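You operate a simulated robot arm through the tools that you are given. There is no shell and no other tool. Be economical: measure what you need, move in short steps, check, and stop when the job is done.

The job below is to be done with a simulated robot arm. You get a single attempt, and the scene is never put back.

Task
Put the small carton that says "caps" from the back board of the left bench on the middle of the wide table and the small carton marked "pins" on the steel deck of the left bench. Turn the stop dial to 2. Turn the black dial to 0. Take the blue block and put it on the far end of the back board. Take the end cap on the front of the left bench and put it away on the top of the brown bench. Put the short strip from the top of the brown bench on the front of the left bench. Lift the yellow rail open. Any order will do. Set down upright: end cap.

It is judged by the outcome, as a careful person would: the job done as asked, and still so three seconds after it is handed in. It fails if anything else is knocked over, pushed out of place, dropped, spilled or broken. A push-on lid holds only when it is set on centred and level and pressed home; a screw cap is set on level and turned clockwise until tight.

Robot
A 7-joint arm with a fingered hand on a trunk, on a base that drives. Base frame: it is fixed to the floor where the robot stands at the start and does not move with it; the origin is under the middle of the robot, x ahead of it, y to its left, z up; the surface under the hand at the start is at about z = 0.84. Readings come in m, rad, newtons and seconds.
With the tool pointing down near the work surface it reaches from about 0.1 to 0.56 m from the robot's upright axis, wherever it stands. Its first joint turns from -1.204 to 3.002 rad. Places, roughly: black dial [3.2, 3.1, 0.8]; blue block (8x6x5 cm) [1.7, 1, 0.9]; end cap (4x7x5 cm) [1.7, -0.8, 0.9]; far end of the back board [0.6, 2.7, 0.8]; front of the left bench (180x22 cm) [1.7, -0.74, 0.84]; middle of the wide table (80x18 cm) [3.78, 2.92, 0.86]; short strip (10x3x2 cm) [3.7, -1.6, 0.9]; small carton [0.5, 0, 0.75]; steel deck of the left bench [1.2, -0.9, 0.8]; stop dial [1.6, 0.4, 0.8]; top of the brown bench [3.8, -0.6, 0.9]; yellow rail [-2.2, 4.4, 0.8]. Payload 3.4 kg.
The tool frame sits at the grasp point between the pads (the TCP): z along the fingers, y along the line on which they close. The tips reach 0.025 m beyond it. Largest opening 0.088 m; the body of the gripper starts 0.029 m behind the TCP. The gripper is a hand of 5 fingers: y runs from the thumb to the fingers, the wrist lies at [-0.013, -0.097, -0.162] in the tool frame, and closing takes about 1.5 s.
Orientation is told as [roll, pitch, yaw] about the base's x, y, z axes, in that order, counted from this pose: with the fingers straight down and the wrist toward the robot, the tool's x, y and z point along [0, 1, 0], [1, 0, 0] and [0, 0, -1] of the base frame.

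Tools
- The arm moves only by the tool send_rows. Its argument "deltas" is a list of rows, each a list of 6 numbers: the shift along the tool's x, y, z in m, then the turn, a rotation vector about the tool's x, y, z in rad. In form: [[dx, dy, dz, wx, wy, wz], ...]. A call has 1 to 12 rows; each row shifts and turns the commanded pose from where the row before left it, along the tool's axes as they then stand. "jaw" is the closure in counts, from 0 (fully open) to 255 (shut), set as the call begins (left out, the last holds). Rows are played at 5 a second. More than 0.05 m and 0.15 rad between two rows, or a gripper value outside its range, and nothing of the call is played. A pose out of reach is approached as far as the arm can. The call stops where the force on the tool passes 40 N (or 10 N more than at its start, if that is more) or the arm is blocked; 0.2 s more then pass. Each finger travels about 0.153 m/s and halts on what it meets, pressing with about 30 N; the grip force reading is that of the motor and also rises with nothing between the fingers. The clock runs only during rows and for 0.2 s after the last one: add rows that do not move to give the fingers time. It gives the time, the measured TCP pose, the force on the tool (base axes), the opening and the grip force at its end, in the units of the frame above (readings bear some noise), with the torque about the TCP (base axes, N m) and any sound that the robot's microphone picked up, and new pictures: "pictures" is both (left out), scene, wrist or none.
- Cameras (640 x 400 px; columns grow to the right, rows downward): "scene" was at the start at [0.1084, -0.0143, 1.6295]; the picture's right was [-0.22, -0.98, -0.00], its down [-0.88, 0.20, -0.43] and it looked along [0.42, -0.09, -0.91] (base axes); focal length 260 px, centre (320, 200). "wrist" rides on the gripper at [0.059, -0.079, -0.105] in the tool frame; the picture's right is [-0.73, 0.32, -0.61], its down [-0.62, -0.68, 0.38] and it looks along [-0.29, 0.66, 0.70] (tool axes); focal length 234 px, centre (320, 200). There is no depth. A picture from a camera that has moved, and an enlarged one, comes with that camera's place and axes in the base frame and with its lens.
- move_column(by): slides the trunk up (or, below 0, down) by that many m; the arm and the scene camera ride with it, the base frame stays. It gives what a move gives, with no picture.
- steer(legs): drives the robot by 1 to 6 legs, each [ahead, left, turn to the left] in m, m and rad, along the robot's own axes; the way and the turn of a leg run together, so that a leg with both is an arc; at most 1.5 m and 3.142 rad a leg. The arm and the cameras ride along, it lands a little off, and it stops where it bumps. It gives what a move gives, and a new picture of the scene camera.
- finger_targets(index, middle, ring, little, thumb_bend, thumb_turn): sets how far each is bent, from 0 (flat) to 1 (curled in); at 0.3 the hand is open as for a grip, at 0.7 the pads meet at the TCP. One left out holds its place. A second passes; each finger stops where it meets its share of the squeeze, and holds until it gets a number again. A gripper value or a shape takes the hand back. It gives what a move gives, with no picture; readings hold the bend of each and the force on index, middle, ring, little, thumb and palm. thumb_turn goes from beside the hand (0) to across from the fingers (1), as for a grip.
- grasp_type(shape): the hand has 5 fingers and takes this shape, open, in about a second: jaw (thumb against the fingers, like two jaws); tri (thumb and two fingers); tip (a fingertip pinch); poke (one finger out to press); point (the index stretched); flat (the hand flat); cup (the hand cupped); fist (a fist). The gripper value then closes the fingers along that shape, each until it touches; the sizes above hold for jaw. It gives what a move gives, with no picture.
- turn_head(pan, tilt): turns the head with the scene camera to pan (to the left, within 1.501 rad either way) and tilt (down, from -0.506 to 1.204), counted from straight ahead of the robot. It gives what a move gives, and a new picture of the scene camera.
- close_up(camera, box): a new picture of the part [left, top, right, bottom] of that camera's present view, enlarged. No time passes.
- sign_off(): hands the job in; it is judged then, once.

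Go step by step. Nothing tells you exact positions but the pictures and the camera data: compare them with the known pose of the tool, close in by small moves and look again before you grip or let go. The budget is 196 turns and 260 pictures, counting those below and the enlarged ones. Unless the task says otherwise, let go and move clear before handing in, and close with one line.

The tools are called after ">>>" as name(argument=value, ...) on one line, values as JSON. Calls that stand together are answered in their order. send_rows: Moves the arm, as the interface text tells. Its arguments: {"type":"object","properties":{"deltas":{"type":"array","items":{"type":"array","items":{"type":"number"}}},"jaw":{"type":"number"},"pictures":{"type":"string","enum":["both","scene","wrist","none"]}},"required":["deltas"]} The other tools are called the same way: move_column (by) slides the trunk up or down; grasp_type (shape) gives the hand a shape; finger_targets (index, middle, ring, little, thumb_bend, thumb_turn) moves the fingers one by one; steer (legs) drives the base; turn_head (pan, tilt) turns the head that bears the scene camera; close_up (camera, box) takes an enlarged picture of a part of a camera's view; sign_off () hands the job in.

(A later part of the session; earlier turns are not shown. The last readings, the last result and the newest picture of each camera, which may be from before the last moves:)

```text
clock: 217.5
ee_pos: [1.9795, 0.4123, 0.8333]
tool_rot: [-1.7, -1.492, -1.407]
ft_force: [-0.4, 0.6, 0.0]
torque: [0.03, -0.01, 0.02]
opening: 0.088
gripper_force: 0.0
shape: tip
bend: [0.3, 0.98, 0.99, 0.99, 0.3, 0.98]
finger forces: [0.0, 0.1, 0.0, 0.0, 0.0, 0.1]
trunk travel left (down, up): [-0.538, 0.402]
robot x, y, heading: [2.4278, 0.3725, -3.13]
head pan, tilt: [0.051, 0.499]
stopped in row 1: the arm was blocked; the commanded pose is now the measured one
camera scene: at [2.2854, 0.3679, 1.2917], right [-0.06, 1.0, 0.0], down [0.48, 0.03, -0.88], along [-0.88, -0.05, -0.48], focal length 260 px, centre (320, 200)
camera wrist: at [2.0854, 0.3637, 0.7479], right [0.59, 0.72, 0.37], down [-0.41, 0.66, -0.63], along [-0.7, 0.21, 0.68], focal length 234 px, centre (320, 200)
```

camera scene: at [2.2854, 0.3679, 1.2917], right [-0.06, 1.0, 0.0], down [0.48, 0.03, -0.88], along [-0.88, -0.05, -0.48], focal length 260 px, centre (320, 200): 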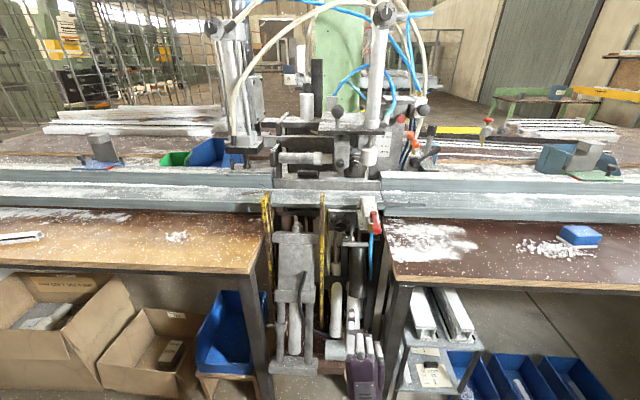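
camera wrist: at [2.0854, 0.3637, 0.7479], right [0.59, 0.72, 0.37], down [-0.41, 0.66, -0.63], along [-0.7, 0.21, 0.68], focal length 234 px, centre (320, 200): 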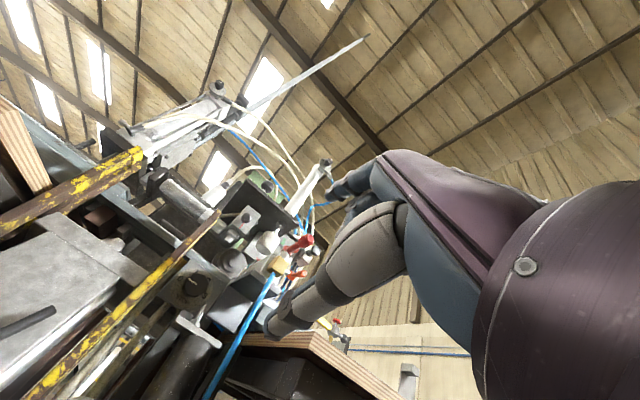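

Positive roll is blocked here by a wrist limit. I'll try a different arm posture (hand higher relative to the shoulder) to see if the roll frees up.

>>> move_column(by=-0.15)

>>> send_rows(deltas=[[0, 0.04, 0, 0, 0, 0], [0, 0.04, 0, 0, 0, 0], [0, 0.04, 0, 0, 0, 0], [0, 0.03, 0, 0, 0, 0], [0, 0, 0, 0, 0, 0.1], [0, 0, 0, 0, 0, 0.1], [0, 0, 0, 0, 0, 0.1], [0, 0, 0, 0, 0, 0.1], [0, 0, 0, 0, 0, 0.1], [0, 0, 0, 0, 0, 0.1]], pictures="scene")

```text
clock: 219.2
ee_pos: [1.9801, 0.4121, 0.6811]
tool_rot: [-1.701, -1.496, -1.404]
ft_force: [0.2, -0.2, 0.5]
torque: [0.0, 0.0, 0.01]
opening: 0.0879
gripper_force: 0.2
shape: tip
bend: [0.3, 0.98, 0.99, 0.99, 0.3, 0.98]
finger forces: [0.0, 0.1, 0.0, 0.1, 0.0, 0.0]
trunk travel left (down, up): [-0.388, 0.552]
robot x, y, heading: [2.428, 0.371, -3.133]
head pan, tilt: [0.051, 0.499]
```

```text
clock: 220.7
ee_pos: [1.9817, 0.4082, 0.8146]
tool_rot: [-1.944, -1.513, -1.145]
ft_force: [0.0, 0.1, 0.2]
torque: [0.0, 0.01, 0.0]
opening: 0.088
gripper_force: 0.0
shape: tip
bend: [0.3, 0.98, 0.99, 0.99, 0.3, 0.98]
finger forces: [0.0, 0.0, 0.0, 0.0, 0.0, 0.1]
trunk travel left (down, up): [-0.388, 0.552]
robot x, y, heading: [2.4265, 0.377, -3.139]
head pan, tilt: [0.051, 0.499]
stopped in row 7: the arm was blocked; the commanded pose is now the measured one
camera scene: at [2.2854, 0.3678, 1.1417], right [-0.06, 1.0, 0.0], down [0.48, 0.03, -0.88], along [-0.88, -0.05, -0.48], focal length 260 px, centre (320, 200)
```

scene: 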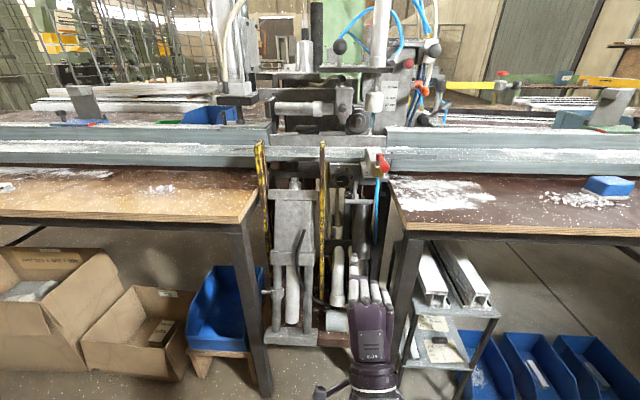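

Positive roll stays blocked, so I'll work in the negative range: grip at about -45°, turn to ~0°, re-grip, three times. Roll back now and check the pose.

>>> send_rows(deltas=[[0, 0, 0, 0, 0, -0.14], [0, 0, 0, 0, 0, -0.14], [0, 0, 0, 0, 0, -0.14], [0, 0, 0, 0, 0, -0.14], [0, 0, 0, 0, 0, -0.14], [0, 0, 0, 0, 0, 0]], jaw=90, pictures="both")

```text
clock: 222.1
ee_pos: [1.9813, 0.4085, 0.8158]
tool_rot: [-1.601, -0.82, -1.493]
ft_force: [0.0, -0.1, 0.2]
torque: [0.0, -0.01, -0.01]
opening: 0.057
gripper_force: 0.0
shape: tip
bend: [0.29, 0.98, 0.99, 0.99, 0.61, 1.0]
finger forces: [0.1, 0.0, 0.0, 0.0, 0.0, 0.1]
trunk travel left (down, up): [-0.388, 0.552]
robot x, y, heading: [2.4248, 0.3742, -3.132]
head pan, tilt: [0.051, 0.499]
camera scene: at [2.2854, 0.3678, 1.1417], right [-0.06, 1.0, 0.0], down [0.48, 0.03, -0.88], along [-0.88, -0.05, -0.48], focal length 260 px, centre (320, 200)
camera wrist: at [2.0841, 0.4242, 0.716], right [0.6, 0.34, 0.72], down [-0.44, 0.9, -0.06], along [-0.67, -0.27, 0.69], focal length 234 px, centre (320, 200)
```

scene: 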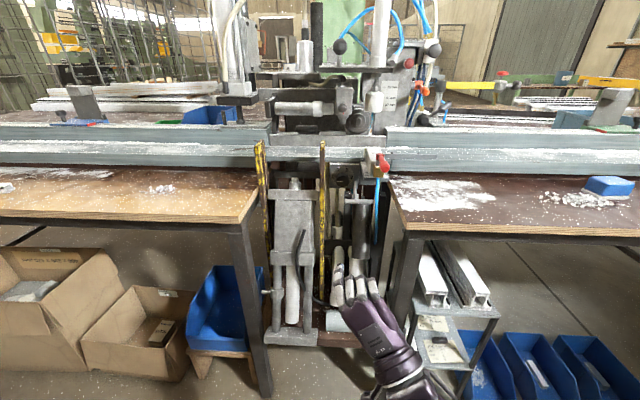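
wrist: 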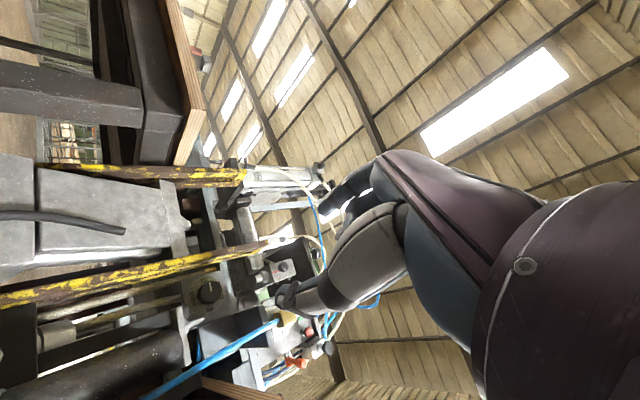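

Roll is -43° and arm's fine there. I'll set a symmetric pinch opening, drive 0.2 m in, and line up with the knob axis.

>>> finger_targets(index=0.43, thumb_bend=0.43, middle=1, ring=1, little=1, thumb_turn=1)

>>> steer(legs=[[0.2, 0, 0]])

>>> send_rows(deltas=[[-0.004, 0.019, 0, 0, 0, 0], [-0.004, 0.019, 0, 0, 0, 0], [0, 0, 0, 0, 0, 0]], pictures="both")

```text
clock: 223.1
ee_pos: [1.9819, 0.4084, 0.8158]
tool_rot: [-1.603, -0.82, -1.491]
ft_force: [-0.5, -0.6, -0.6]
torque: [-0.01, 0.01, 0.01]
opening: 0.0568
gripper_force: 0.1
shape: fingers
bend: [0.43, 1.0, 1.0, 1.0, 0.43, 0.99]
finger forces: [0.1, 0.1, 0.0, 0.0, 0.0, 0.0]
trunk travel left (down, up): [-0.388, 0.552]
robot x, y, heading: [2.4279, 0.3722, -3.132]
head pan, tilt: [0.051, 0.499]
```

```text
clock: 224.7
ee_pos: [1.7824, 0.408, 0.815]
tool_rot: [-1.6, -0.822, -1.498]
ft_force: [0.0, 0.1, 0.7]
torque: [0.01, 0.03, -0.02]
opening: 0.057
gripper_force: 0.1
shape: fingers
bend: [0.43, 1.0, 1.0, 1.0, 0.43, 0.99]
finger forces: [0.1, 0.0, 0.0, 0.1, 0.0, 0.0]
trunk travel left (down, up): [-0.388, 0.552]
robot x, y, heading: [2.2284, 0.3721, -3.142]
head pan, tilt: [0.051, 0.499]
camera scene: at [2.0868, 0.3674, 1.1416], right [-0.05, 1.0, 0.0], down [0.48, 0.03, -0.88], along [-0.88, -0.05, -0.48], focal length 260 px, centre (320, 200)
```

scene: 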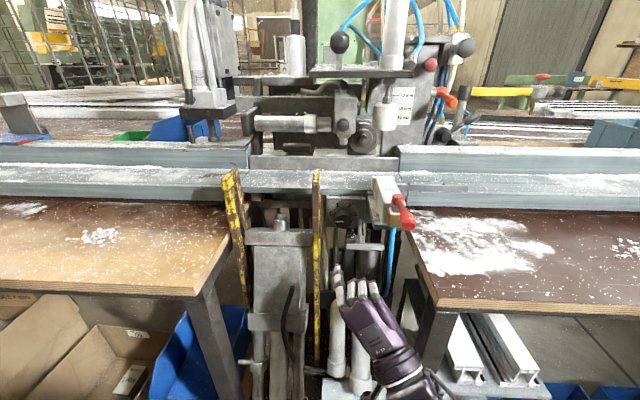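

```text
clock: 225.5
ee_pos: [1.786, 0.388, 0.8485]
tool_rot: [-1.602, -0.82, -1.498]
ft_force: [0.4, -0.7, -0.2]
torque: [0.01, 0.02, -0.02]
opening: 0.0568
gripper_force: 0.0
shape: fingers
bend: [0.43, 1.0, 1.0, 1.0, 0.43, 0.99]
finger forces: [0.1, 0.1, 0.0, 0.0, 0.0, 0.0]
trunk travel left (down, up): [-0.388, 0.552]
robot x, y, heading: [2.2279, 0.3742, -3.136]
head pan, tilt: [0.051, 0.499]
camera scene: at [2.0873, 0.3674, 1.1417], right [-0.05, 1.0, 0.0], down [0.48, 0.03, -0.88], along [-0.88, -0.05, -0.48], focal length 260 px, centre (320, 200)
camera wrist: at [1.8887, 0.4044, 0.7482], right [0.61, 0.34, 0.72], down [-0.43, 0.9, -0.07], along [-0.67, -0.27, 0.69], focal length 234 px, centre (320, 200)
```

scene: 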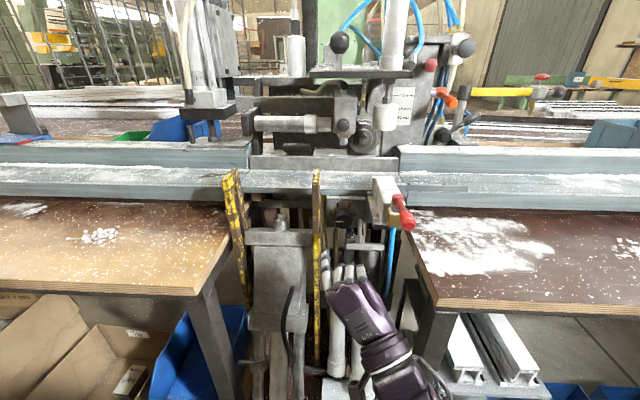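
wrist: 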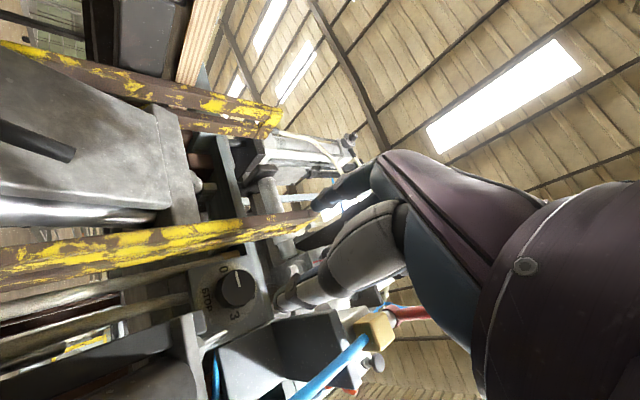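

Knob re-triangulated at y≈0.391, z≈0.847. Advance straight in, first 7 cm.

>>> send_rows(deltas=[[-0.002, -0.002, 0.035, 0, 0, 0], [-0.002, -0.002, 0.035, 0, 0, 0], [0, 0, 0, 0, 0, 0]], pictures="both")

>>> close_up(camera="scene", box=[280, 160, 440, 260])

>>> close_up(camera="wrist", box=[180, 180, 420, 330])

```text
clock: 226.3
ee_pos: [1.7159, 0.3908, 0.8476]
tool_rot: [-1.603, -0.821, -1.497]
ft_force: [-0.1, 0.4, 0.3]
torque: [-0.01, -0.02, 0.04]
opening: 0.0568
gripper_force: 0.1
shape: fingers
bend: [0.43, 1.0, 1.0, 1.0, 0.43, 0.99]
finger forces: [0.0, 0.0, 0.0, 0.1, 0.0, 0.0]
trunk travel left (down, up): [-0.388, 0.552]
robot x, y, heading: [2.2297, 0.3718, -3.14]
head pan, tilt: [0.051, 0.499]
camera scene: at [2.0873, 0.3674, 1.1417], right [-0.05, 1.0, 0.0], down [0.48, 0.03, -0.88], along [-0.88, -0.05, -0.48], focal length 260 px, centre (320, 200)
camera wrist: at [1.8179, 0.4068, 0.748], right [0.61, 0.34, 0.72], down [-0.43, 0.9, -0.07], along [-0.67, -0.27, 0.69], focal length 234 px, centre (320, 200)
```

scene: 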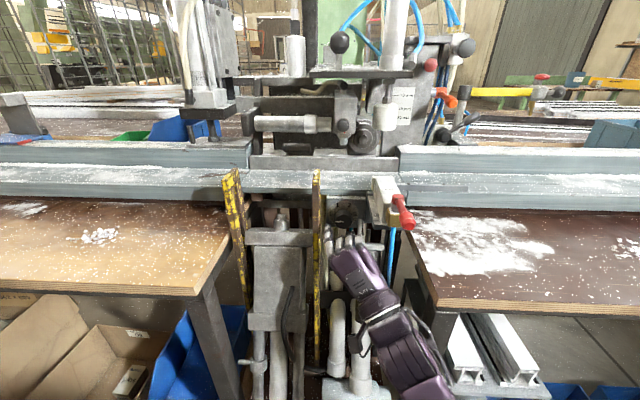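
wrist: 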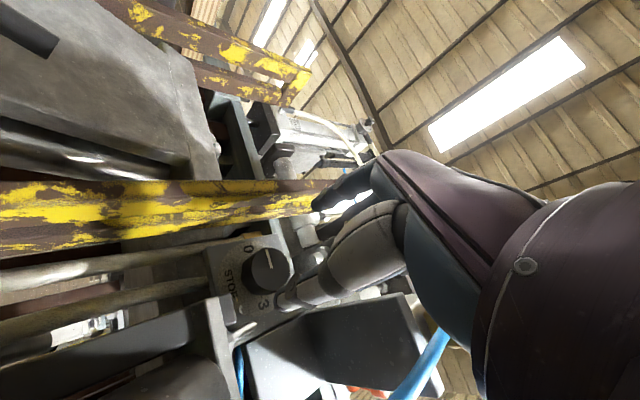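

```text
4.00 times, centred on (360, 210) of scene
camera zoom: at [2.0873, 0.3674, 1.1417], right [-0.05, 1.0, 0.0], down [0.48, 0.03, -0.88], along [-0.88, -0.05, -0.48], focal length 1042 px, centre (160, 160)
```

zoom: 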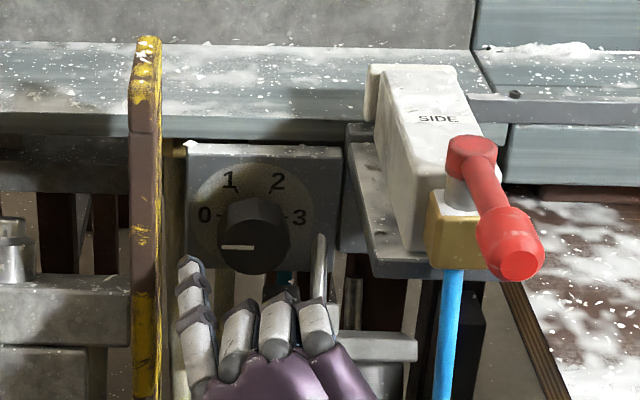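

```text
2.67 times, centred on (300, 255) of wrist
camera zoom: at [1.8179, 0.4068, 0.748], right [0.61, 0.34, 0.72], down [-0.43, 0.9, -0.07], along [-0.67, -0.27, 0.69], focal length 624 px, centre (373, 53)
```

zoom: 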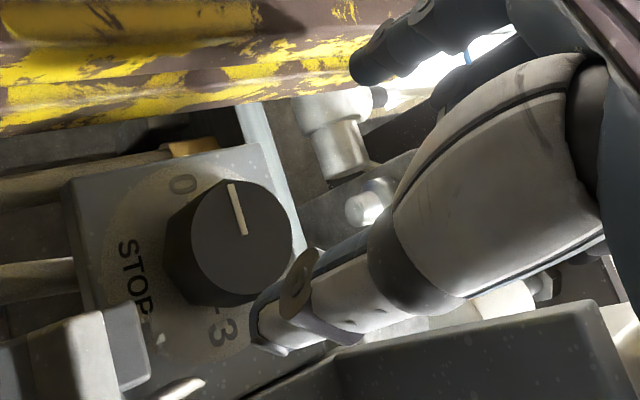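

Index passes to the left of the knob and thumb to the right. Advance so the tips overlap the knob.

>>> send_rows(deltas=[[-0.001, -0.001, 0.03, 0, 0, 0], [-0.001, -0.001, 0.02, 0, 0, 0], [0, -0.001, 0.014, 0, 0, 0], [0, 0, 0, 0, 0, 0]], pictures="wrist")

>>> close_up(camera="scene", box=[280, 160, 440, 260])

>>> close_up(camera="wrist", box=[180, 180, 420, 330])

```text
clock: 227.3
ee_pos: [1.6512, 0.3922, 0.8499]
tool_rot: [-1.602, -0.82, -1.497]
ft_force: [0.3, -0.2, -0.3]
torque: [0.01, 0.02, -0.03]
opening: 0.0571
gripper_force: 0.0
shape: fingers
bend: [0.43, 1.0, 1.0, 1.0, 0.43, 0.99]
finger forces: [0.0, 0.0, 0.0, 0.0, 0.0, 0.0]
trunk travel left (down, up): [-0.388, 0.552]
robot x, y, heading: [2.2301, 0.375, -3.136]
head pan, tilt: [0.051, 0.499]
camera wrist: at [1.7539, 0.4077, 0.7503], right [0.61, 0.34, 0.72], down [-0.43, 0.9, -0.07], along [-0.67, -0.27, 0.69], focal length 234 px, centre (320, 200)
```

wrist: 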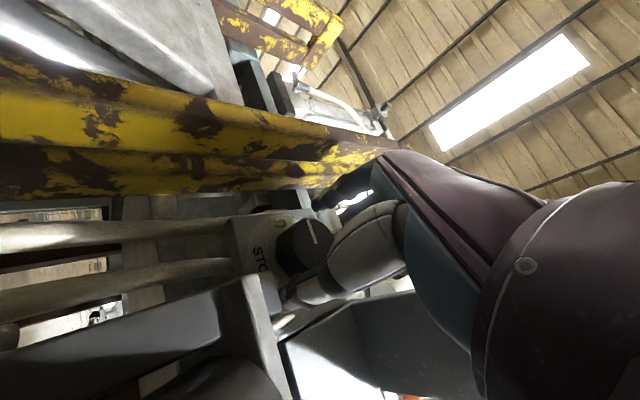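

```text
4.00 times, centred on (360, 210) of scene
camera zoom: at [2.0873, 0.3674, 1.1417], right [-0.05, 1.0, 0.0], down [0.48, 0.03, -0.88], along [-0.88, -0.05, -0.48], focal length 1042 px, centre (160, 160)
```

zoom: 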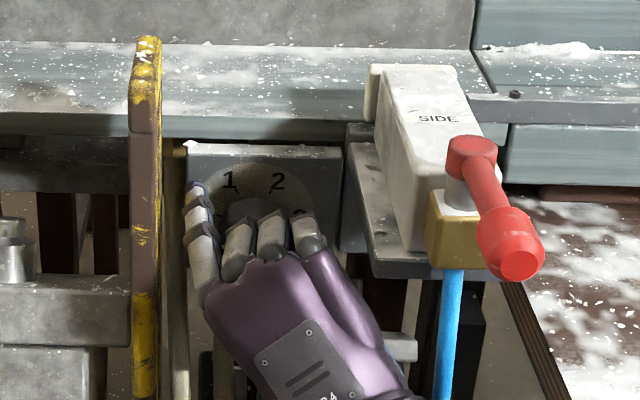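

```text
2.67 times, centred on (300, 255) of wrist
camera zoom: at [1.7539, 0.4077, 0.7503], right [0.61, 0.34, 0.72], down [-0.43, 0.9, -0.07], along [-0.67, -0.27, 0.69], focal length 624 px, centre (373, 53)
```

zoom: 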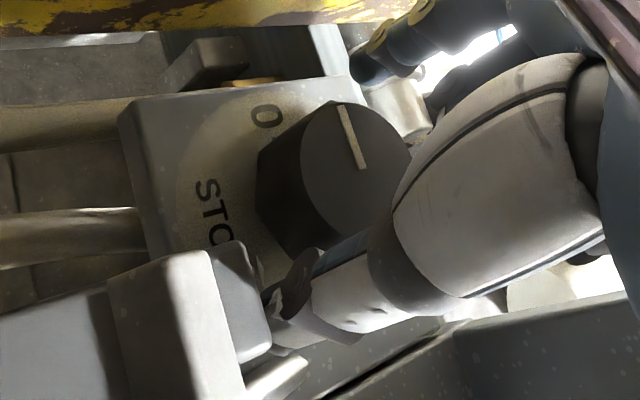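

Good alignment. Close the pinch.

>>> finger_targets(index=0.75, thumb_bend=0.75)

>>> close_up(camera="wrist", box=[180, 180, 420, 330])

```text
clock: 228.3
ee_pos: [1.65, 0.3935, 0.8491]
tool_rot: [-1.602, -0.82, -1.498]
ft_force: [-1.2, 1.6, -1.9]
torque: [-0.05, -0.02, -0.04]
opening: 0.0293
gripper_force: 10.4
shape: fingers
bend: [0.57, 1.0, 1.0, 1.0, 0.57, 1.0]
finger forces: [9.4, 0.0, 0.0, 0.0, 11.3, 0.0]
trunk travel left (down, up): [-0.388, 0.552]
robot x, y, heading: [2.2294, 0.371, -3.138]
head pan, tilt: [0.051, 0.499]
```

```text
2.67 times, centred on (300, 255) of wrist
camera zoom: at [1.7537, 0.408, 0.7499], right [0.61, 0.34, 0.72], down [-0.43, 0.9, -0.07], along [-0.67, -0.27, 0.69], focal length 624 px, centre (373, 53)
```

zoom: 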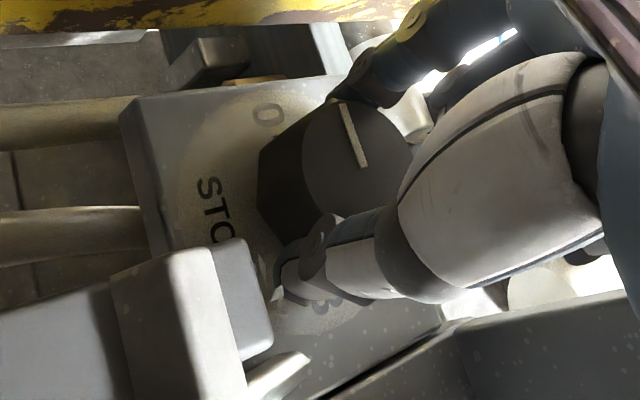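

Symmetric grip on the knob. Turn clockwise 0.7 rad.

>>> send_rows(deltas=[[0, 0, 0, 0, 0, 0.1], [0, 0, 0, 0, 0, 0.1], [0, 0, 0, 0, 0, 0.1], [0, 0, 0, 0, 0, 0.1], [0, 0, 0, 0, 0, 0.1], [0, 0, 0, 0, 0, 0.1], [0, 0, 0, 0, 0, 0]], pictures="wrist")

>>> close_up(camera="wrist", box=[180, 180, 420, 330])

>>> close_up(camera="scene", box=[280, 160, 440, 260])

```text
clock: 229.9
ee_pos: [1.6498, 0.3933, 0.8494]
tool_rot: [-1.708, -1.415, -1.388]
ft_force: [-1.7, -2.4, -0.5]
torque: [0.0, 0.0, 0.05]
opening: 0.0282
gripper_force: 10.2
shape: fingers
bend: [0.57, 1.0, 1.0, 1.0, 0.57, 1.0]
finger forces: [10.1, 0.0, 0.0, 0.0, 9.7, 0.1]
trunk travel left (down, up): [-0.388, 0.552]
robot x, y, heading: [2.2241, 0.3743, -3.14]
head pan, tilt: [0.051, 0.499]
camera wrist: at [1.7564, 0.3515, 0.7613], right [0.58, 0.7, 0.42], down [-0.43, 0.7, -0.57], along [-0.69, 0.15, 0.71], focal length 234 px, centre (320, 200)
```

wrist: 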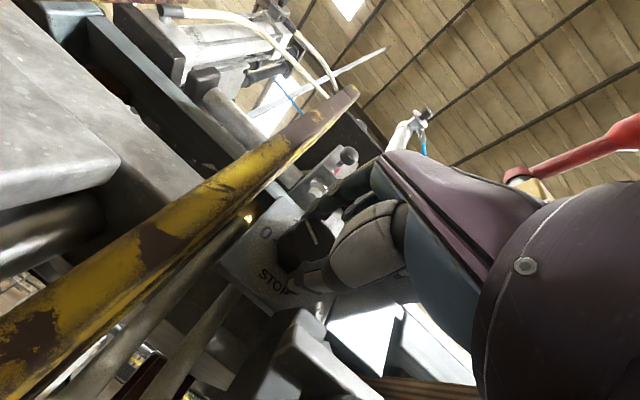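

```text
2.67 times, centred on (300, 255) of wrist
camera zoom: at [1.7564, 0.3515, 0.7613], right [0.58, 0.7, 0.42], down [-0.43, 0.7, -0.57], along [-0.69, 0.15, 0.71], focal length 624 px, centre (373, 53)
```

zoom: 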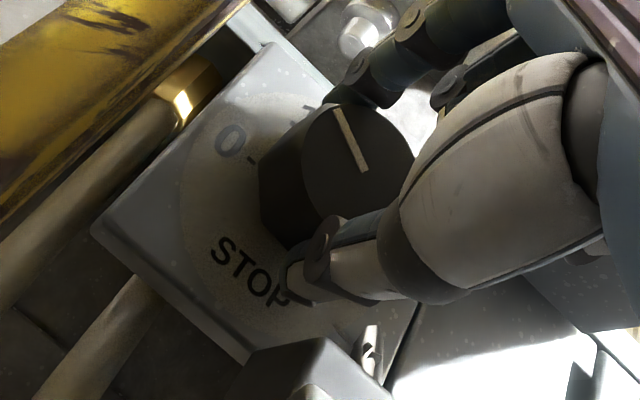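

```text
4.00 times, centred on (360, 210) of scene
camera zoom: at [2.0868, 0.3667, 1.1416], right [-0.05, 1.0, 0.0], down [0.48, 0.03, -0.88], along [-0.88, -0.05, -0.48], focal length 1042 px, centre (160, 160)
```

zoom: 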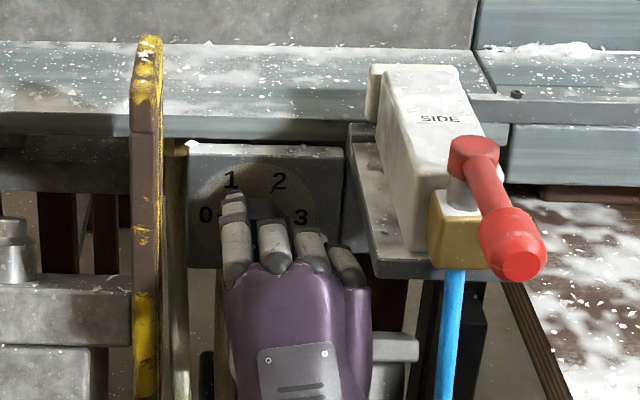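

The knob follows (34° so far). Re-grip: open, roll back 0.75, pinch again and turn 0.75.

>>> finger_targets(index=0.42, thumb_bend=0.42)

>>> send_rows(deltas=[[0, 0, 0, 0, 0, -0.125], [0, 0, 0, 0, 0, -0.125], [0, 0, 0, 0, 0, -0.125], [0, 0, 0, 0, 0, -0.125], [0, 0, 0, 0, 0, -0.125], [0, 0, 0, 0, 0, -0.125], [0, 0, 0, 0, 0, 0]], pictures="wrist")

>>> close_up(camera="wrist", box=[180, 180, 420, 330])

```text
clock: 230.9
ee_pos: [1.6512, 0.394, 0.8504]
tool_rot: [-1.709, -1.414, -1.386]
ft_force: [0.2, -0.1, -0.4]
torque: [-0.01, -0.03, 0.01]
opening: 0.059
gripper_force: 0.1
shape: fingers
bend: [0.42, 1.0, 1.0, 1.0, 0.42, 0.99]
finger forces: [0.0, 0.1, 0.0, 0.0, 0.0, 0.0]
trunk travel left (down, up): [-0.388, 0.552]
robot x, y, heading: [2.2305, 0.3741, -3.142]
head pan, tilt: [0.051, 0.499]
```

```text
clock: 232.5
ee_pos: [1.6519, 0.3919, 0.8514]
tool_rot: [-1.596, -0.67, -1.502]
ft_force: [-0.1, -0.7, -0.1]
torque: [-0.01, 0.01, 0.02]
opening: 0.0586
gripper_force: 0.1
shape: fingers
bend: [0.42, 1.0, 1.0, 1.0, 0.42, 0.99]
finger forces: [0.0, 0.0, 0.0, 0.0, 0.1, 0.1]
trunk travel left (down, up): [-0.388, 0.552]
robot x, y, heading: [2.2328, 0.3696, -3.135]
head pan, tilt: [0.051, 0.499]
camera wrist: at [1.7532, 0.4219, 0.7536], right [0.61, 0.23, 0.76], down [-0.43, 0.9, 0.07], along [-0.66, -0.37, 0.65], focal length 234 px, centre (320, 200)
```

wrist: 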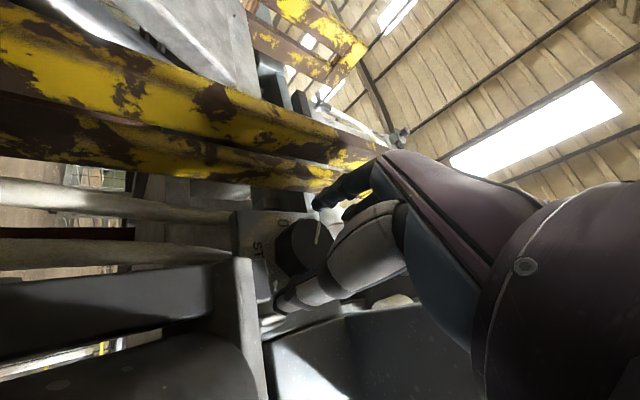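

```text
2.67 times, centred on (300, 255) of wrist
camera zoom: at [1.7532, 0.4219, 0.7536], right [0.61, 0.23, 0.76], down [-0.43, 0.9, 0.07], along [-0.66, -0.37, 0.65], focal length 624 px, centre (373, 53)
```

zoom: 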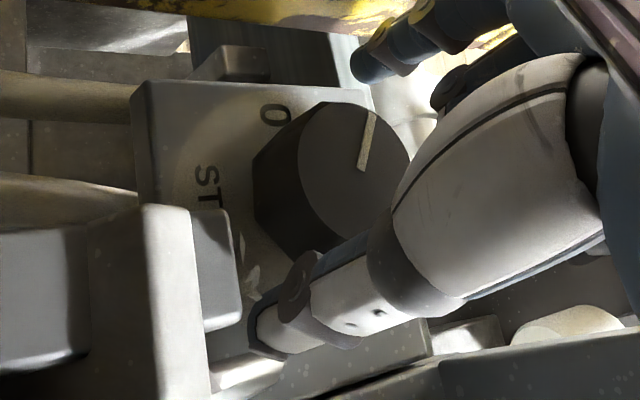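

Knob held its place. Pinch and turn again.

>>> finger_targets(index=0.75, thumb_bend=0.75)

>>> send_rows(deltas=[[0, 0, 0, 0, 0, 0.125], [0, 0, 0, 0, 0, 0.125], [0, 0, 0, 0, 0, 0.125], [0, 0, 0, 0, 0, 0.125], [0, 0, 0, 0, 0, 0.125], [0, 0, 0, 0, 0, 0.125], [0, 0, 0, 0, 0, 0]], pictures="wrist")

>>> finger_targets(index=0.42, thumb_bend=0.42)

>>> close_up(camera="wrist", box=[180, 180, 420, 330])

>>> close_up(camera="scene", box=[280, 160, 440, 260])

```text
clock: 233.5
ee_pos: [1.6502, 0.3918, 0.8502]
tool_rot: [-1.596, -0.67, -1.505]
ft_force: [0.3, 0.3, -2.5]
torque: [0.01, -0.08, -0.05]
opening: 0.0295
gripper_force: 10.4
shape: fingers
bend: [0.57, 1.0, 1.0, 1.0, 0.56, 1.0]
finger forces: [9.6, 0.0, 0.0, 0.0, 11.1, 0.0]
trunk travel left (down, up): [-0.388, 0.552]
robot x, y, heading: [2.2302, 0.3707, -3.136]
head pan, tilt: [0.051, 0.499]
```

```text
clock: 235.1
ee_pos: [1.6499, 0.3927, 0.8497]
tool_rot: [-1.709, -1.413, -1.386]
ft_force: [-0.8, -1.6, 0.5]
torque: [0.03, 0.06, 0.04]
opening: 0.0295
gripper_force: 9.8
shape: fingers
bend: [0.57, 1.0, 1.0, 1.0, 0.57, 1.0]
finger forces: [10.7, 0.0, 0.0, 0.0, 9.4, 0.1]
trunk travel left (down, up): [-0.388, 0.552]
robot x, y, heading: [2.2272, 0.3731, -3.137]
head pan, tilt: [0.051, 0.499]
camera wrist: at [1.7561, 0.3514, 0.7609], right [0.58, 0.7, 0.42], down [-0.43, 0.7, -0.57], along [-0.69, 0.15, 0.71], focal length 234 px, centre (320, 200)
```

wrist: 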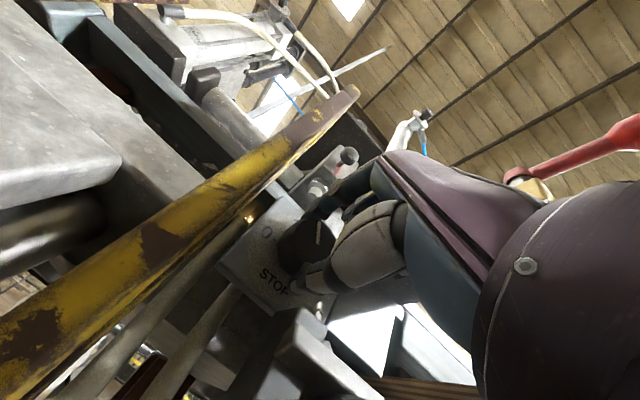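

```text
clock: 236.1
ee_pos: [1.6499, 0.3925, 0.85]
tool_rot: [-1.708, -1.413, -1.387]
ft_force: [0.4, 0.7, -0.6]
torque: [0.02, 0.0, 0.04]
opening: 0.0585
gripper_force: 0.1
shape: fingers
bend: [0.42, 1.0, 1.0, 1.0, 0.42, 0.99]
finger forces: [0.1, 0.0, 0.0, 0.0, 0.0, 0.1]
trunk travel left (down, up): [-0.388, 0.552]
robot x, y, heading: [2.2273, 0.3726, -3.139]
head pan, tilt: [0.051, 0.499]
```

```text
2.67 times, centred on (300, 255) of wrist
camera zoom: at [1.7562, 0.3518, 0.761], right [0.58, 0.7, 0.42], down [-0.43, 0.7, -0.57], along [-0.69, 0.15, 0.71], focal length 624 px, centre (373, 53)
```

zoom: 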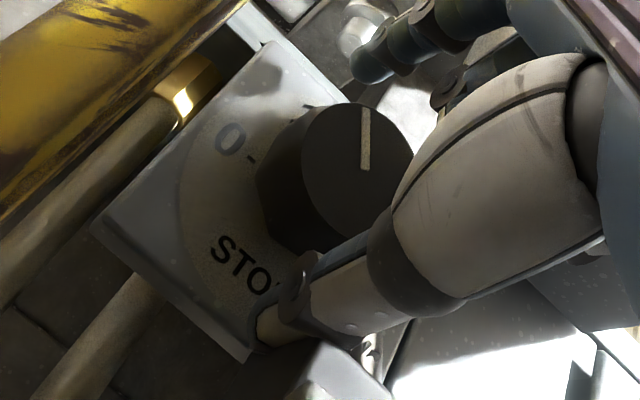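

```text
4.00 times, centred on (360, 210) of scene
camera zoom: at [2.0873, 0.3674, 1.1417], right [-0.05, 1.0, 0.0], down [0.48, 0.03, -0.88], along [-0.88, -0.05, -0.48], focal length 1042 px, centre (160, 160)
```

zoom: 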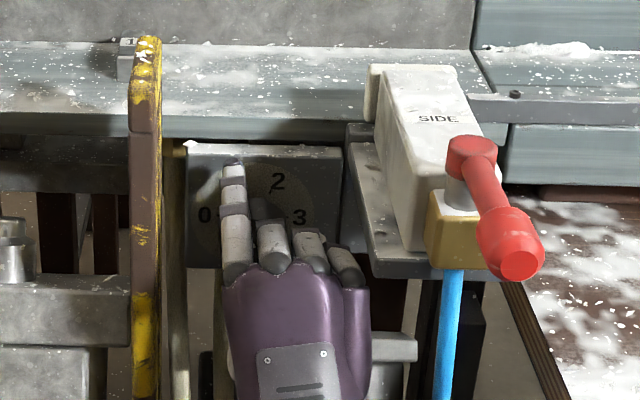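

The pointer now reads 1 (computed ~121°; a "1" stop block has risen on the fence). One more 60° step in two smaller turns.

>>> send_rows(deltas=[[0, 0, 0, 0, 0, -0.125], [0, 0, 0, 0, 0, -0.125], [0, 0, 0, 0, 0, -0.125], [0, 0, 0, 0, 0, -0.125], [0, 0, 0, 0, 0, -0.125], [0, 0, 0, 0, 0, -0.125], [0, 0, 0, 0, 0, 0]], pictures="none")

>>> finger_targets(index=0.75, thumb_bend=0.75)

>>> send_rows(deltas=[[0, 0, 0, 0, 0, 0.125], [0, 0, 0, 0, 0, 0.125], [0, 0, 0, 0, 0, 0.125], [0, 0, 0, 0, 0, 0.125], [0, 0, 0, 0, 0, 0.125], [0, 0, 0, 0, 0, 0.125], [0, 0, 0, 0, 0, 0]], pictures="wrist")

>>> finger_targets(index=0.42, thumb_bend=0.42)

>>> close_up(camera="wrist", box=[180, 180, 420, 330])

>>> close_up(camera="scene", box=[280, 160, 440, 260])

```text
clock: 237.7
ee_pos: [1.6511, 0.3925, 0.851]
tool_rot: [-1.597, -0.669, -1.502]
ft_force: [-0.7, 0.8, 0.2]
torque: [-0.02, 0.0, 0.01]
opening: 0.0589
gripper_force: 0.0
shape: fingers
bend: [0.42, 1.0, 1.0, 1.0, 0.42, 0.99]
finger forces: [0.0, 0.0, 0.0, 0.0, 0.1, 0.1]
trunk travel left (down, up): [-0.388, 0.552]
robot x, y, heading: [2.2302, 0.3742, -3.137]
head pan, tilt: [0.051, 0.499]
```

```text
clock: 238.7
ee_pos: [1.6506, 0.3922, 0.8508]
tool_rot: [-1.598, -0.671, -1.505]
ft_force: [-0.7, 3.3, -2.9]
torque: [-0.02, -0.05, -0.09]
opening: 0.0293
gripper_force: 11.6
shape: fingers
bend: [0.57, 1.0, 1.0, 1.0, 0.56, 1.0]
finger forces: [9.5, 0.0, 0.0, 0.1, 13.1, 0.0]
trunk travel left (down, up): [-0.388, 0.552]
robot x, y, heading: [2.2302, 0.3779, -3.141]
head pan, tilt: [0.051, 0.499]
```

```text
clock: 240.3
ee_pos: [1.6508, 0.3928, 0.8491]
tool_rot: [-1.712, -1.413, -1.385]
ft_force: [0.2, 0.3, -1.2]
torque: [-0.02, 0.0, 0.02]
opening: 0.0292
gripper_force: 11.1
shape: fingers
bend: [0.56, 1.0, 1.0, 1.0, 0.57, 1.0]
finger forces: [10.6, 0.1, 0.1, 0.1, 11.3, 0.1]
trunk travel left (down, up): [-0.388, 0.552]
robot x, y, heading: [2.2301, 0.376, -3.143]
head pan, tilt: [0.051, 0.499]
camera wrist: at [1.7561, 0.3518, 0.7607], right [0.58, 0.7, 0.42], down [-0.43, 0.7, -0.57], along [-0.69, 0.15, 0.71], focal length 234 px, centre (320, 200)
```

wrist: 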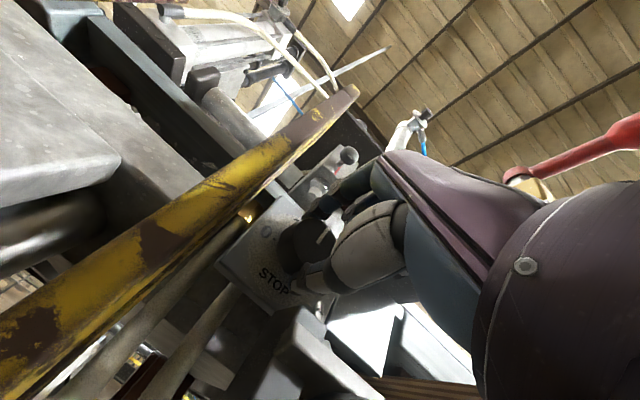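

```text
clock: 241.3
ee_pos: [1.649, 0.3933, 0.8489]
tool_rot: [-1.706, -1.413, -1.39]
ft_force: [0.3, -1.0, 0.1]
torque: [0.03, -0.05, 0.01]
opening: 0.0583
gripper_force: 0.1
shape: fingers
bend: [0.42, 1.0, 1.0, 1.0, 0.42, 0.99]
finger forces: [0.0, 0.0, 0.0, 0.1, 0.0, 0.0]
trunk travel left (down, up): [-0.388, 0.552]
robot x, y, heading: [2.232, 0.3731, -3.138]
head pan, tilt: [0.051, 0.499]
```

```text
2.67 times, centred on (300, 255) of wrist
camera zoom: at [1.7561, 0.3518, 0.7607], right [0.58, 0.7, 0.42], down [-0.43, 0.7, -0.57], along [-0.69, 0.15, 0.71], focal length 624 px, centre (373, 53)
```

zoom: 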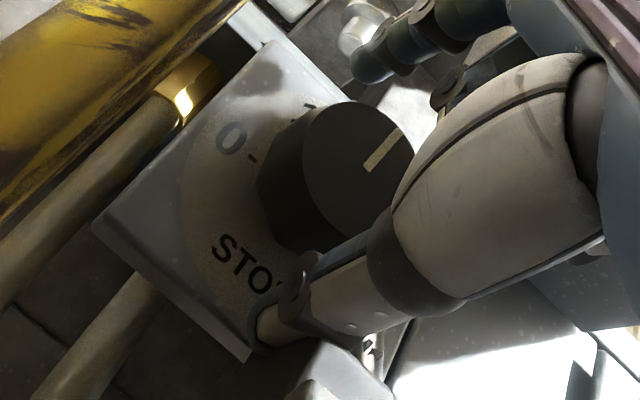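

```text
4.00 times, centred on (360, 210) of scene
camera zoom: at [2.0873, 0.3673, 1.1417], right [-0.05, 1.0, 0.0], down [0.48, 0.03, -0.88], along [-0.88, -0.05, -0.48], focal length 1042 px, centre (160, 160)
```

zoom: 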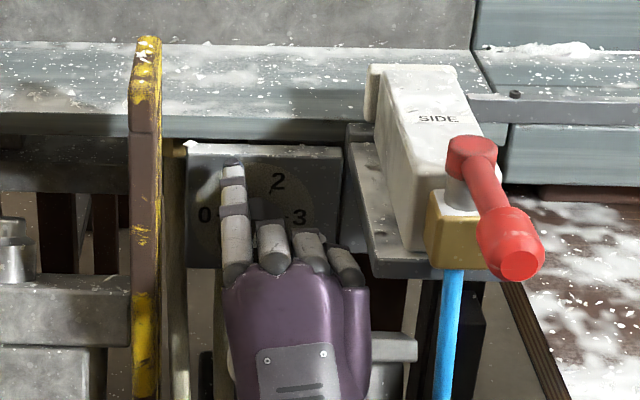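

Pointer is at about 82°; 2 is at ~60°. One more turn of ~0.4 rad.

>>> send_rows(deltas=[[0, 0, 0, 0, 0, -0.13], [0, 0, 0, 0, 0, -0.13], [0, 0, 0, 0, 0, -0.13], [0, 0, 0, 0, 0, 0]], pictures="none")

>>> finger_targets(index=0.75, thumb_bend=0.75)

>>> send_rows(deltas=[[0, 0, 0, 0, 0, 0.13], [0, 0, 0, 0, 0, 0.13], [0, 0, 0, 0, 0, 0.13], [0, 0, 0, 0, 0, 0]], pictures="none")

>>> finger_targets(index=0.42, thumb_bend=0.42)

>>> close_up(camera="wrist", box=[180, 180, 420, 330])

>>> close_up(camera="scene", box=[280, 160, 440, 260])

```text
clock: 242.3
ee_pos: [1.6498, 0.3914, 0.8513]
tool_rot: [-1.611, -1.029, -1.485]
ft_force: [-0.2, 0.4, -0.4]
torque: [0.0, 0.05, 0.03]
opening: 0.0586
gripper_force: 0.1
shape: fingers
bend: [0.42, 1.0, 1.0, 1.0, 0.42, 0.99]
finger forces: [0.0, 0.1, 0.0, 0.0, 0.0, 0.0]
trunk travel left (down, up): [-0.388, 0.552]
robot x, y, heading: [2.2293, 0.3729, -3.144]
head pan, tilt: [0.051, 0.499]
```

```text
clock: 243.3
ee_pos: [1.6492, 0.3925, 0.8501]
tool_rot: [-1.608, -1.031, -1.487]
ft_force: [-1.5, -0.9, -3.7]
torque: [0.0, -0.09, -0.01]
opening: 0.0289
gripper_force: 10.6
shape: fingers
bend: [0.57, 1.0, 1.0, 1.0, 0.56, 1.0]
finger forces: [9.4, 0.1, 0.0, 0.0, 11.5, 0.1]
trunk travel left (down, up): [-0.388, 0.552]
robot x, y, heading: [2.2266, 0.3727, -3.137]
head pan, tilt: [0.051, 0.499]
```

```text
clock: 244.3
ee_pos: [1.6496, 0.3925, 0.8492]
tool_rot: [-1.71, -1.412, -1.383]
ft_force: [-1.0, -2.3, 0.7]
torque: [-0.01, -0.01, 0.11]
opening: 0.0286
gripper_force: 10.2
shape: fingers
bend: [0.56, 1.0, 1.0, 1.0, 0.57, 1.0]
finger forces: [10.5, 0.0, 0.0, 0.2, 9.4, 0.0]
trunk travel left (down, up): [-0.388, 0.552]
robot x, y, heading: [2.2329, 0.3737, -3.139]
head pan, tilt: [0.051, 0.499]
```

```text
clock: 245.3
ee_pos: [1.6502, 0.3923, 0.8496]
tool_rot: [-1.707, -1.414, -1.387]
ft_force: [0.0, 0.9, 0.6]
torque: [0.03, 0.0, -0.01]
opening: 0.0587
gripper_force: 0.1
shape: fingers
bend: [0.42, 1.0, 1.0, 1.0, 0.42, 0.99]
finger forces: [0.1, 0.0, 0.1, 0.0, 0.1, 0.0]
trunk travel left (down, up): [-0.388, 0.552]
robot x, y, heading: [2.232, 0.3768, -3.138]
head pan, tilt: [0.051, 0.499]
```

```text
2.67 times, centred on (300, 255) of wrist
camera zoom: at [1.7557, 0.3519, 0.761], right [0.58, 0.7, 0.42], down [-0.43, 0.7, -0.57], along [-0.69, 0.15, 0.71], focal length 624 px, centre (373, 53)
```

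zoom: 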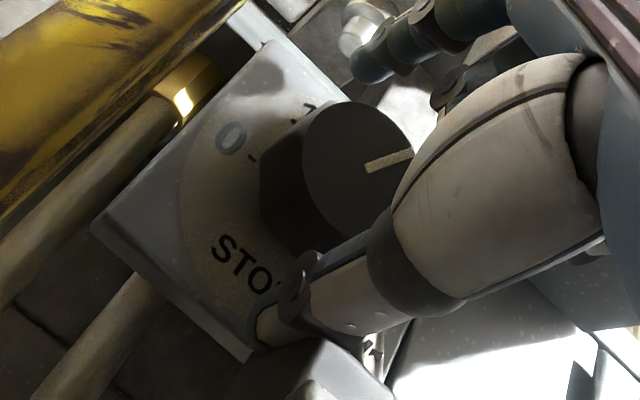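

```text
4.00 times, centred on (360, 210) of scene
camera zoom: at [2.0873, 0.3674, 1.1417], right [-0.05, 1.0, 0.0], down [0.48, 0.03, -0.88], along [-0.88, -0.05, -0.48], focal length 1042 px, centre (160, 160)
```

zoom: 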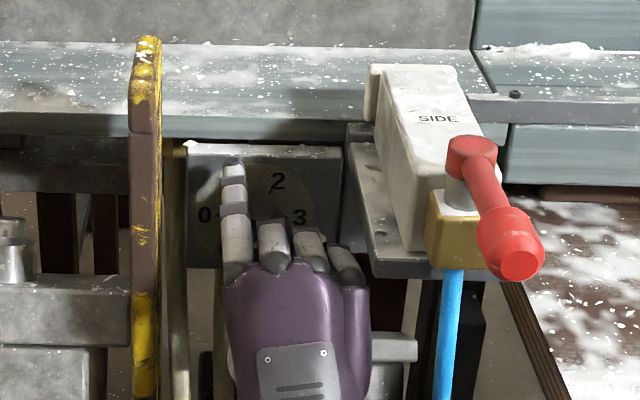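

Pointer computes to ~59°, i.e. at 2. Back out straight and verify from the front.

>>> send_rows(deltas=[[0, 0, -0.03, 0, 0, 0], [0, 0, -0.04, 0, 0, 0], [0, 0, -0.04, 0, 0, 0]], pictures="none")

>>> steer(legs=[[-0.25, 0, 0]])

>>> close_up(camera="scene", box=[260, 120, 420, 220])

```text
clock: 246.1
ee_pos: [1.7589, 0.3956, 0.8491]
tool_rot: [-1.707, -1.42, -1.384]
ft_force: [0.0, 0.4, 0.2]
torque: [-0.02, -0.04, 0.03]
opening: 0.0587
gripper_force: 0.0
shape: fingers
bend: [0.42, 1.0, 1.0, 1.0, 0.42, 0.99]
finger forces: [0.0, 0.0, 0.1, 0.0, 0.0, 0.0]
trunk travel left (down, up): [-0.388, 0.552]
robot x, y, heading: [2.23, 0.3741, -3.137]
head pan, tilt: [0.051, 0.499]
```

```text
clock: 247.9
ee_pos: [2.0101, 0.3978, 0.8498]
tool_rot: [-1.715, -1.42, -1.38]
ft_force: [0.1, 0.1, 0.7]
torque: [0.0, 0.01, 0.03]
opening: 0.059
gripper_force: 0.1
shape: fingers
bend: [0.42, 1.0, 1.0, 1.0, 0.42, 0.99]
finger forces: [0.0, 0.0, 0.0, 0.1, 0.1, 0.0]
trunk travel left (down, up): [-0.388, 0.552]
robot x, y, heading: [2.4807, 0.3726, -3.136]
head pan, tilt: [0.051, 0.499]
camera scene: at [2.3384, 0.3681, 1.1417], right [-0.05, 1.0, 0.0], down [0.48, 0.02, -0.88], along [-0.88, -0.05, -0.48], focal length 260 px, centre (320, 200)
```

scene: 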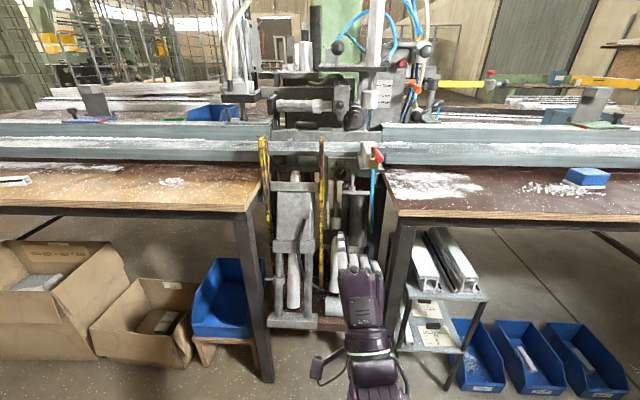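

```text
4.00 times, centred on (340, 170) of scene
camera zoom: at [2.3384, 0.3681, 1.1417], right [-0.05, 1.0, 0.0], down [0.48, 0.02, -0.88], along [-0.88, -0.05, -0.48], focal length 1042 px, centre (240, 320)
```

zoom: 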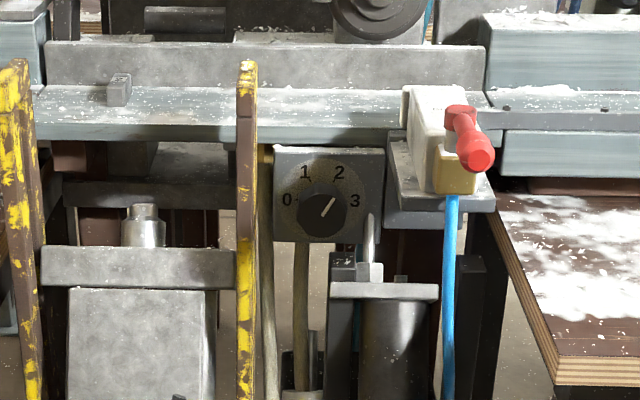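

Dial now reads 2. Next the blue block: restore the jaw shape, raise the trunk and turn the hand back down.

>>> grasp_type(shape="jaw")

>>> move_column(by=0.3)

>>> send_rows(deltas=[[0, -0.025, 0, 0, 0, 0], [0, -0.025, 0, 0.13, 0, 0], [0, -0.025, 0, 0.13, 0, 0], [0, -0.023, 0.005, 0.13, 0, 0], [0, -0.021, 0.01, 0.13, 0, 0], [0, -0.018, 0.014, 0.13, 0, 0], [0, -0.015, 0.018, 0.13, 0, 0], [0, -0.012, 0.02, 0.13, 0, 0], [0, -0.008, 0.022, 0.13, 0, 0], [0, -0.004, 0.023, 0.13, 0, 0], [0, 0, 0.02, 0.13, 0, 0], [0, 0, 0, 0.1, 0, 0]], pictures="both")

```text
clock: 248.8
ee_pos: [2.008, 0.3972, 0.8489]
tool_rot: [-1.71, -1.419, -1.384]
ft_force: [-0.5, -0.8, -0.2]
torque: [0.01, 0.0, 0.0]
opening: 0.0875
gripper_force: 0.1
shape: jaw
bend: [0.3, 0.3, 0.3, 0.3, 0.3, 0.98]
finger forces: [0.0, 0.0, 0.1, 0.0, 0.0, 0.1]
trunk travel left (down, up): [-0.388, 0.552]
robot x, y, heading: [2.4849, 0.3694, -3.142]
head pan, tilt: [0.051, 0.499]
```

```text
clock: 251.8
ee_pos: [2.0105, 0.398, 1.1486]
tool_rot: [-1.711, -1.419, -1.383]
ft_force: [0.2, -0.9, -0.2]
torque: [0.02, -0.01, -0.02]
opening: 0.0875
gripper_force: 0.1
shape: jaw
bend: [0.3, 0.3, 0.3, 0.3, 0.3, 0.98]
finger forces: [0.0, 0.0, 0.1, 0.1, 0.0, 0.0]
trunk travel left (down, up): [-0.688, 0.252]
robot x, y, heading: [2.4801, 0.3735, -3.137]
head pan, tilt: [0.051, 0.499]
```

```text
clock: 254.0
ee_pos: [1.9799, 0.4726, 0.9074]
tool_rot: [-0.316, -0.412, -2.966]
ft_force: [0.5, -0.1, -0.6]
torque: [0.02, 0.03, 0.0]
opening: 0.088
gripper_force: 0.1
shape: jaw
bend: [0.3, 0.3, 0.3, 0.3, 0.3, 0.98]
finger forces: [0.0, 0.0, 0.1, 0.0, 0.1, 0.1]
trunk travel left (down, up): [-0.688, 0.252]
robot x, y, heading: [2.4771, 0.3715, -3.14]
head pan, tilt: [0.051, 0.499]
stopped in row 10: the arm was blocked; the commanded pose is now the measured one
camera scene: at [2.3374, 0.3683, 1.4416], right [-0.05, 1.0, 0.0], down [0.48, 0.02, -0.88], along [-0.88, -0.05, -0.48], focal length 260 px, centre (320, 200)
camera wrist: at [2.0997, 0.4035, 0.9508], right [-0.06, 0.5, 0.87], down [0.42, 0.8, -0.43], along [-0.9, 0.34, -0.26], focal length 234 px, centre (320, 200)
```

scene: 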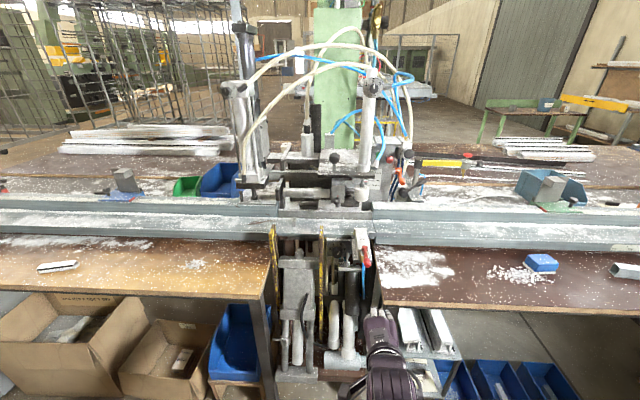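
wrist: 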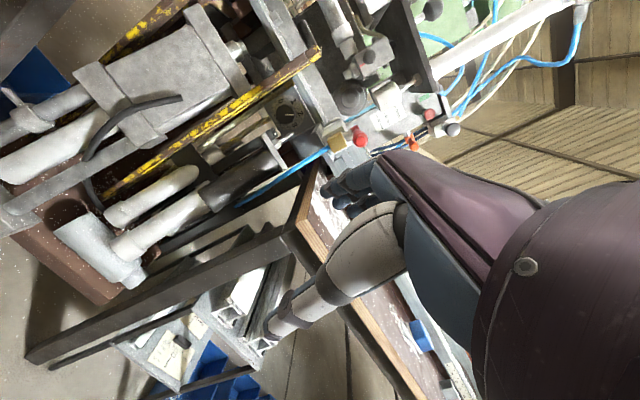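

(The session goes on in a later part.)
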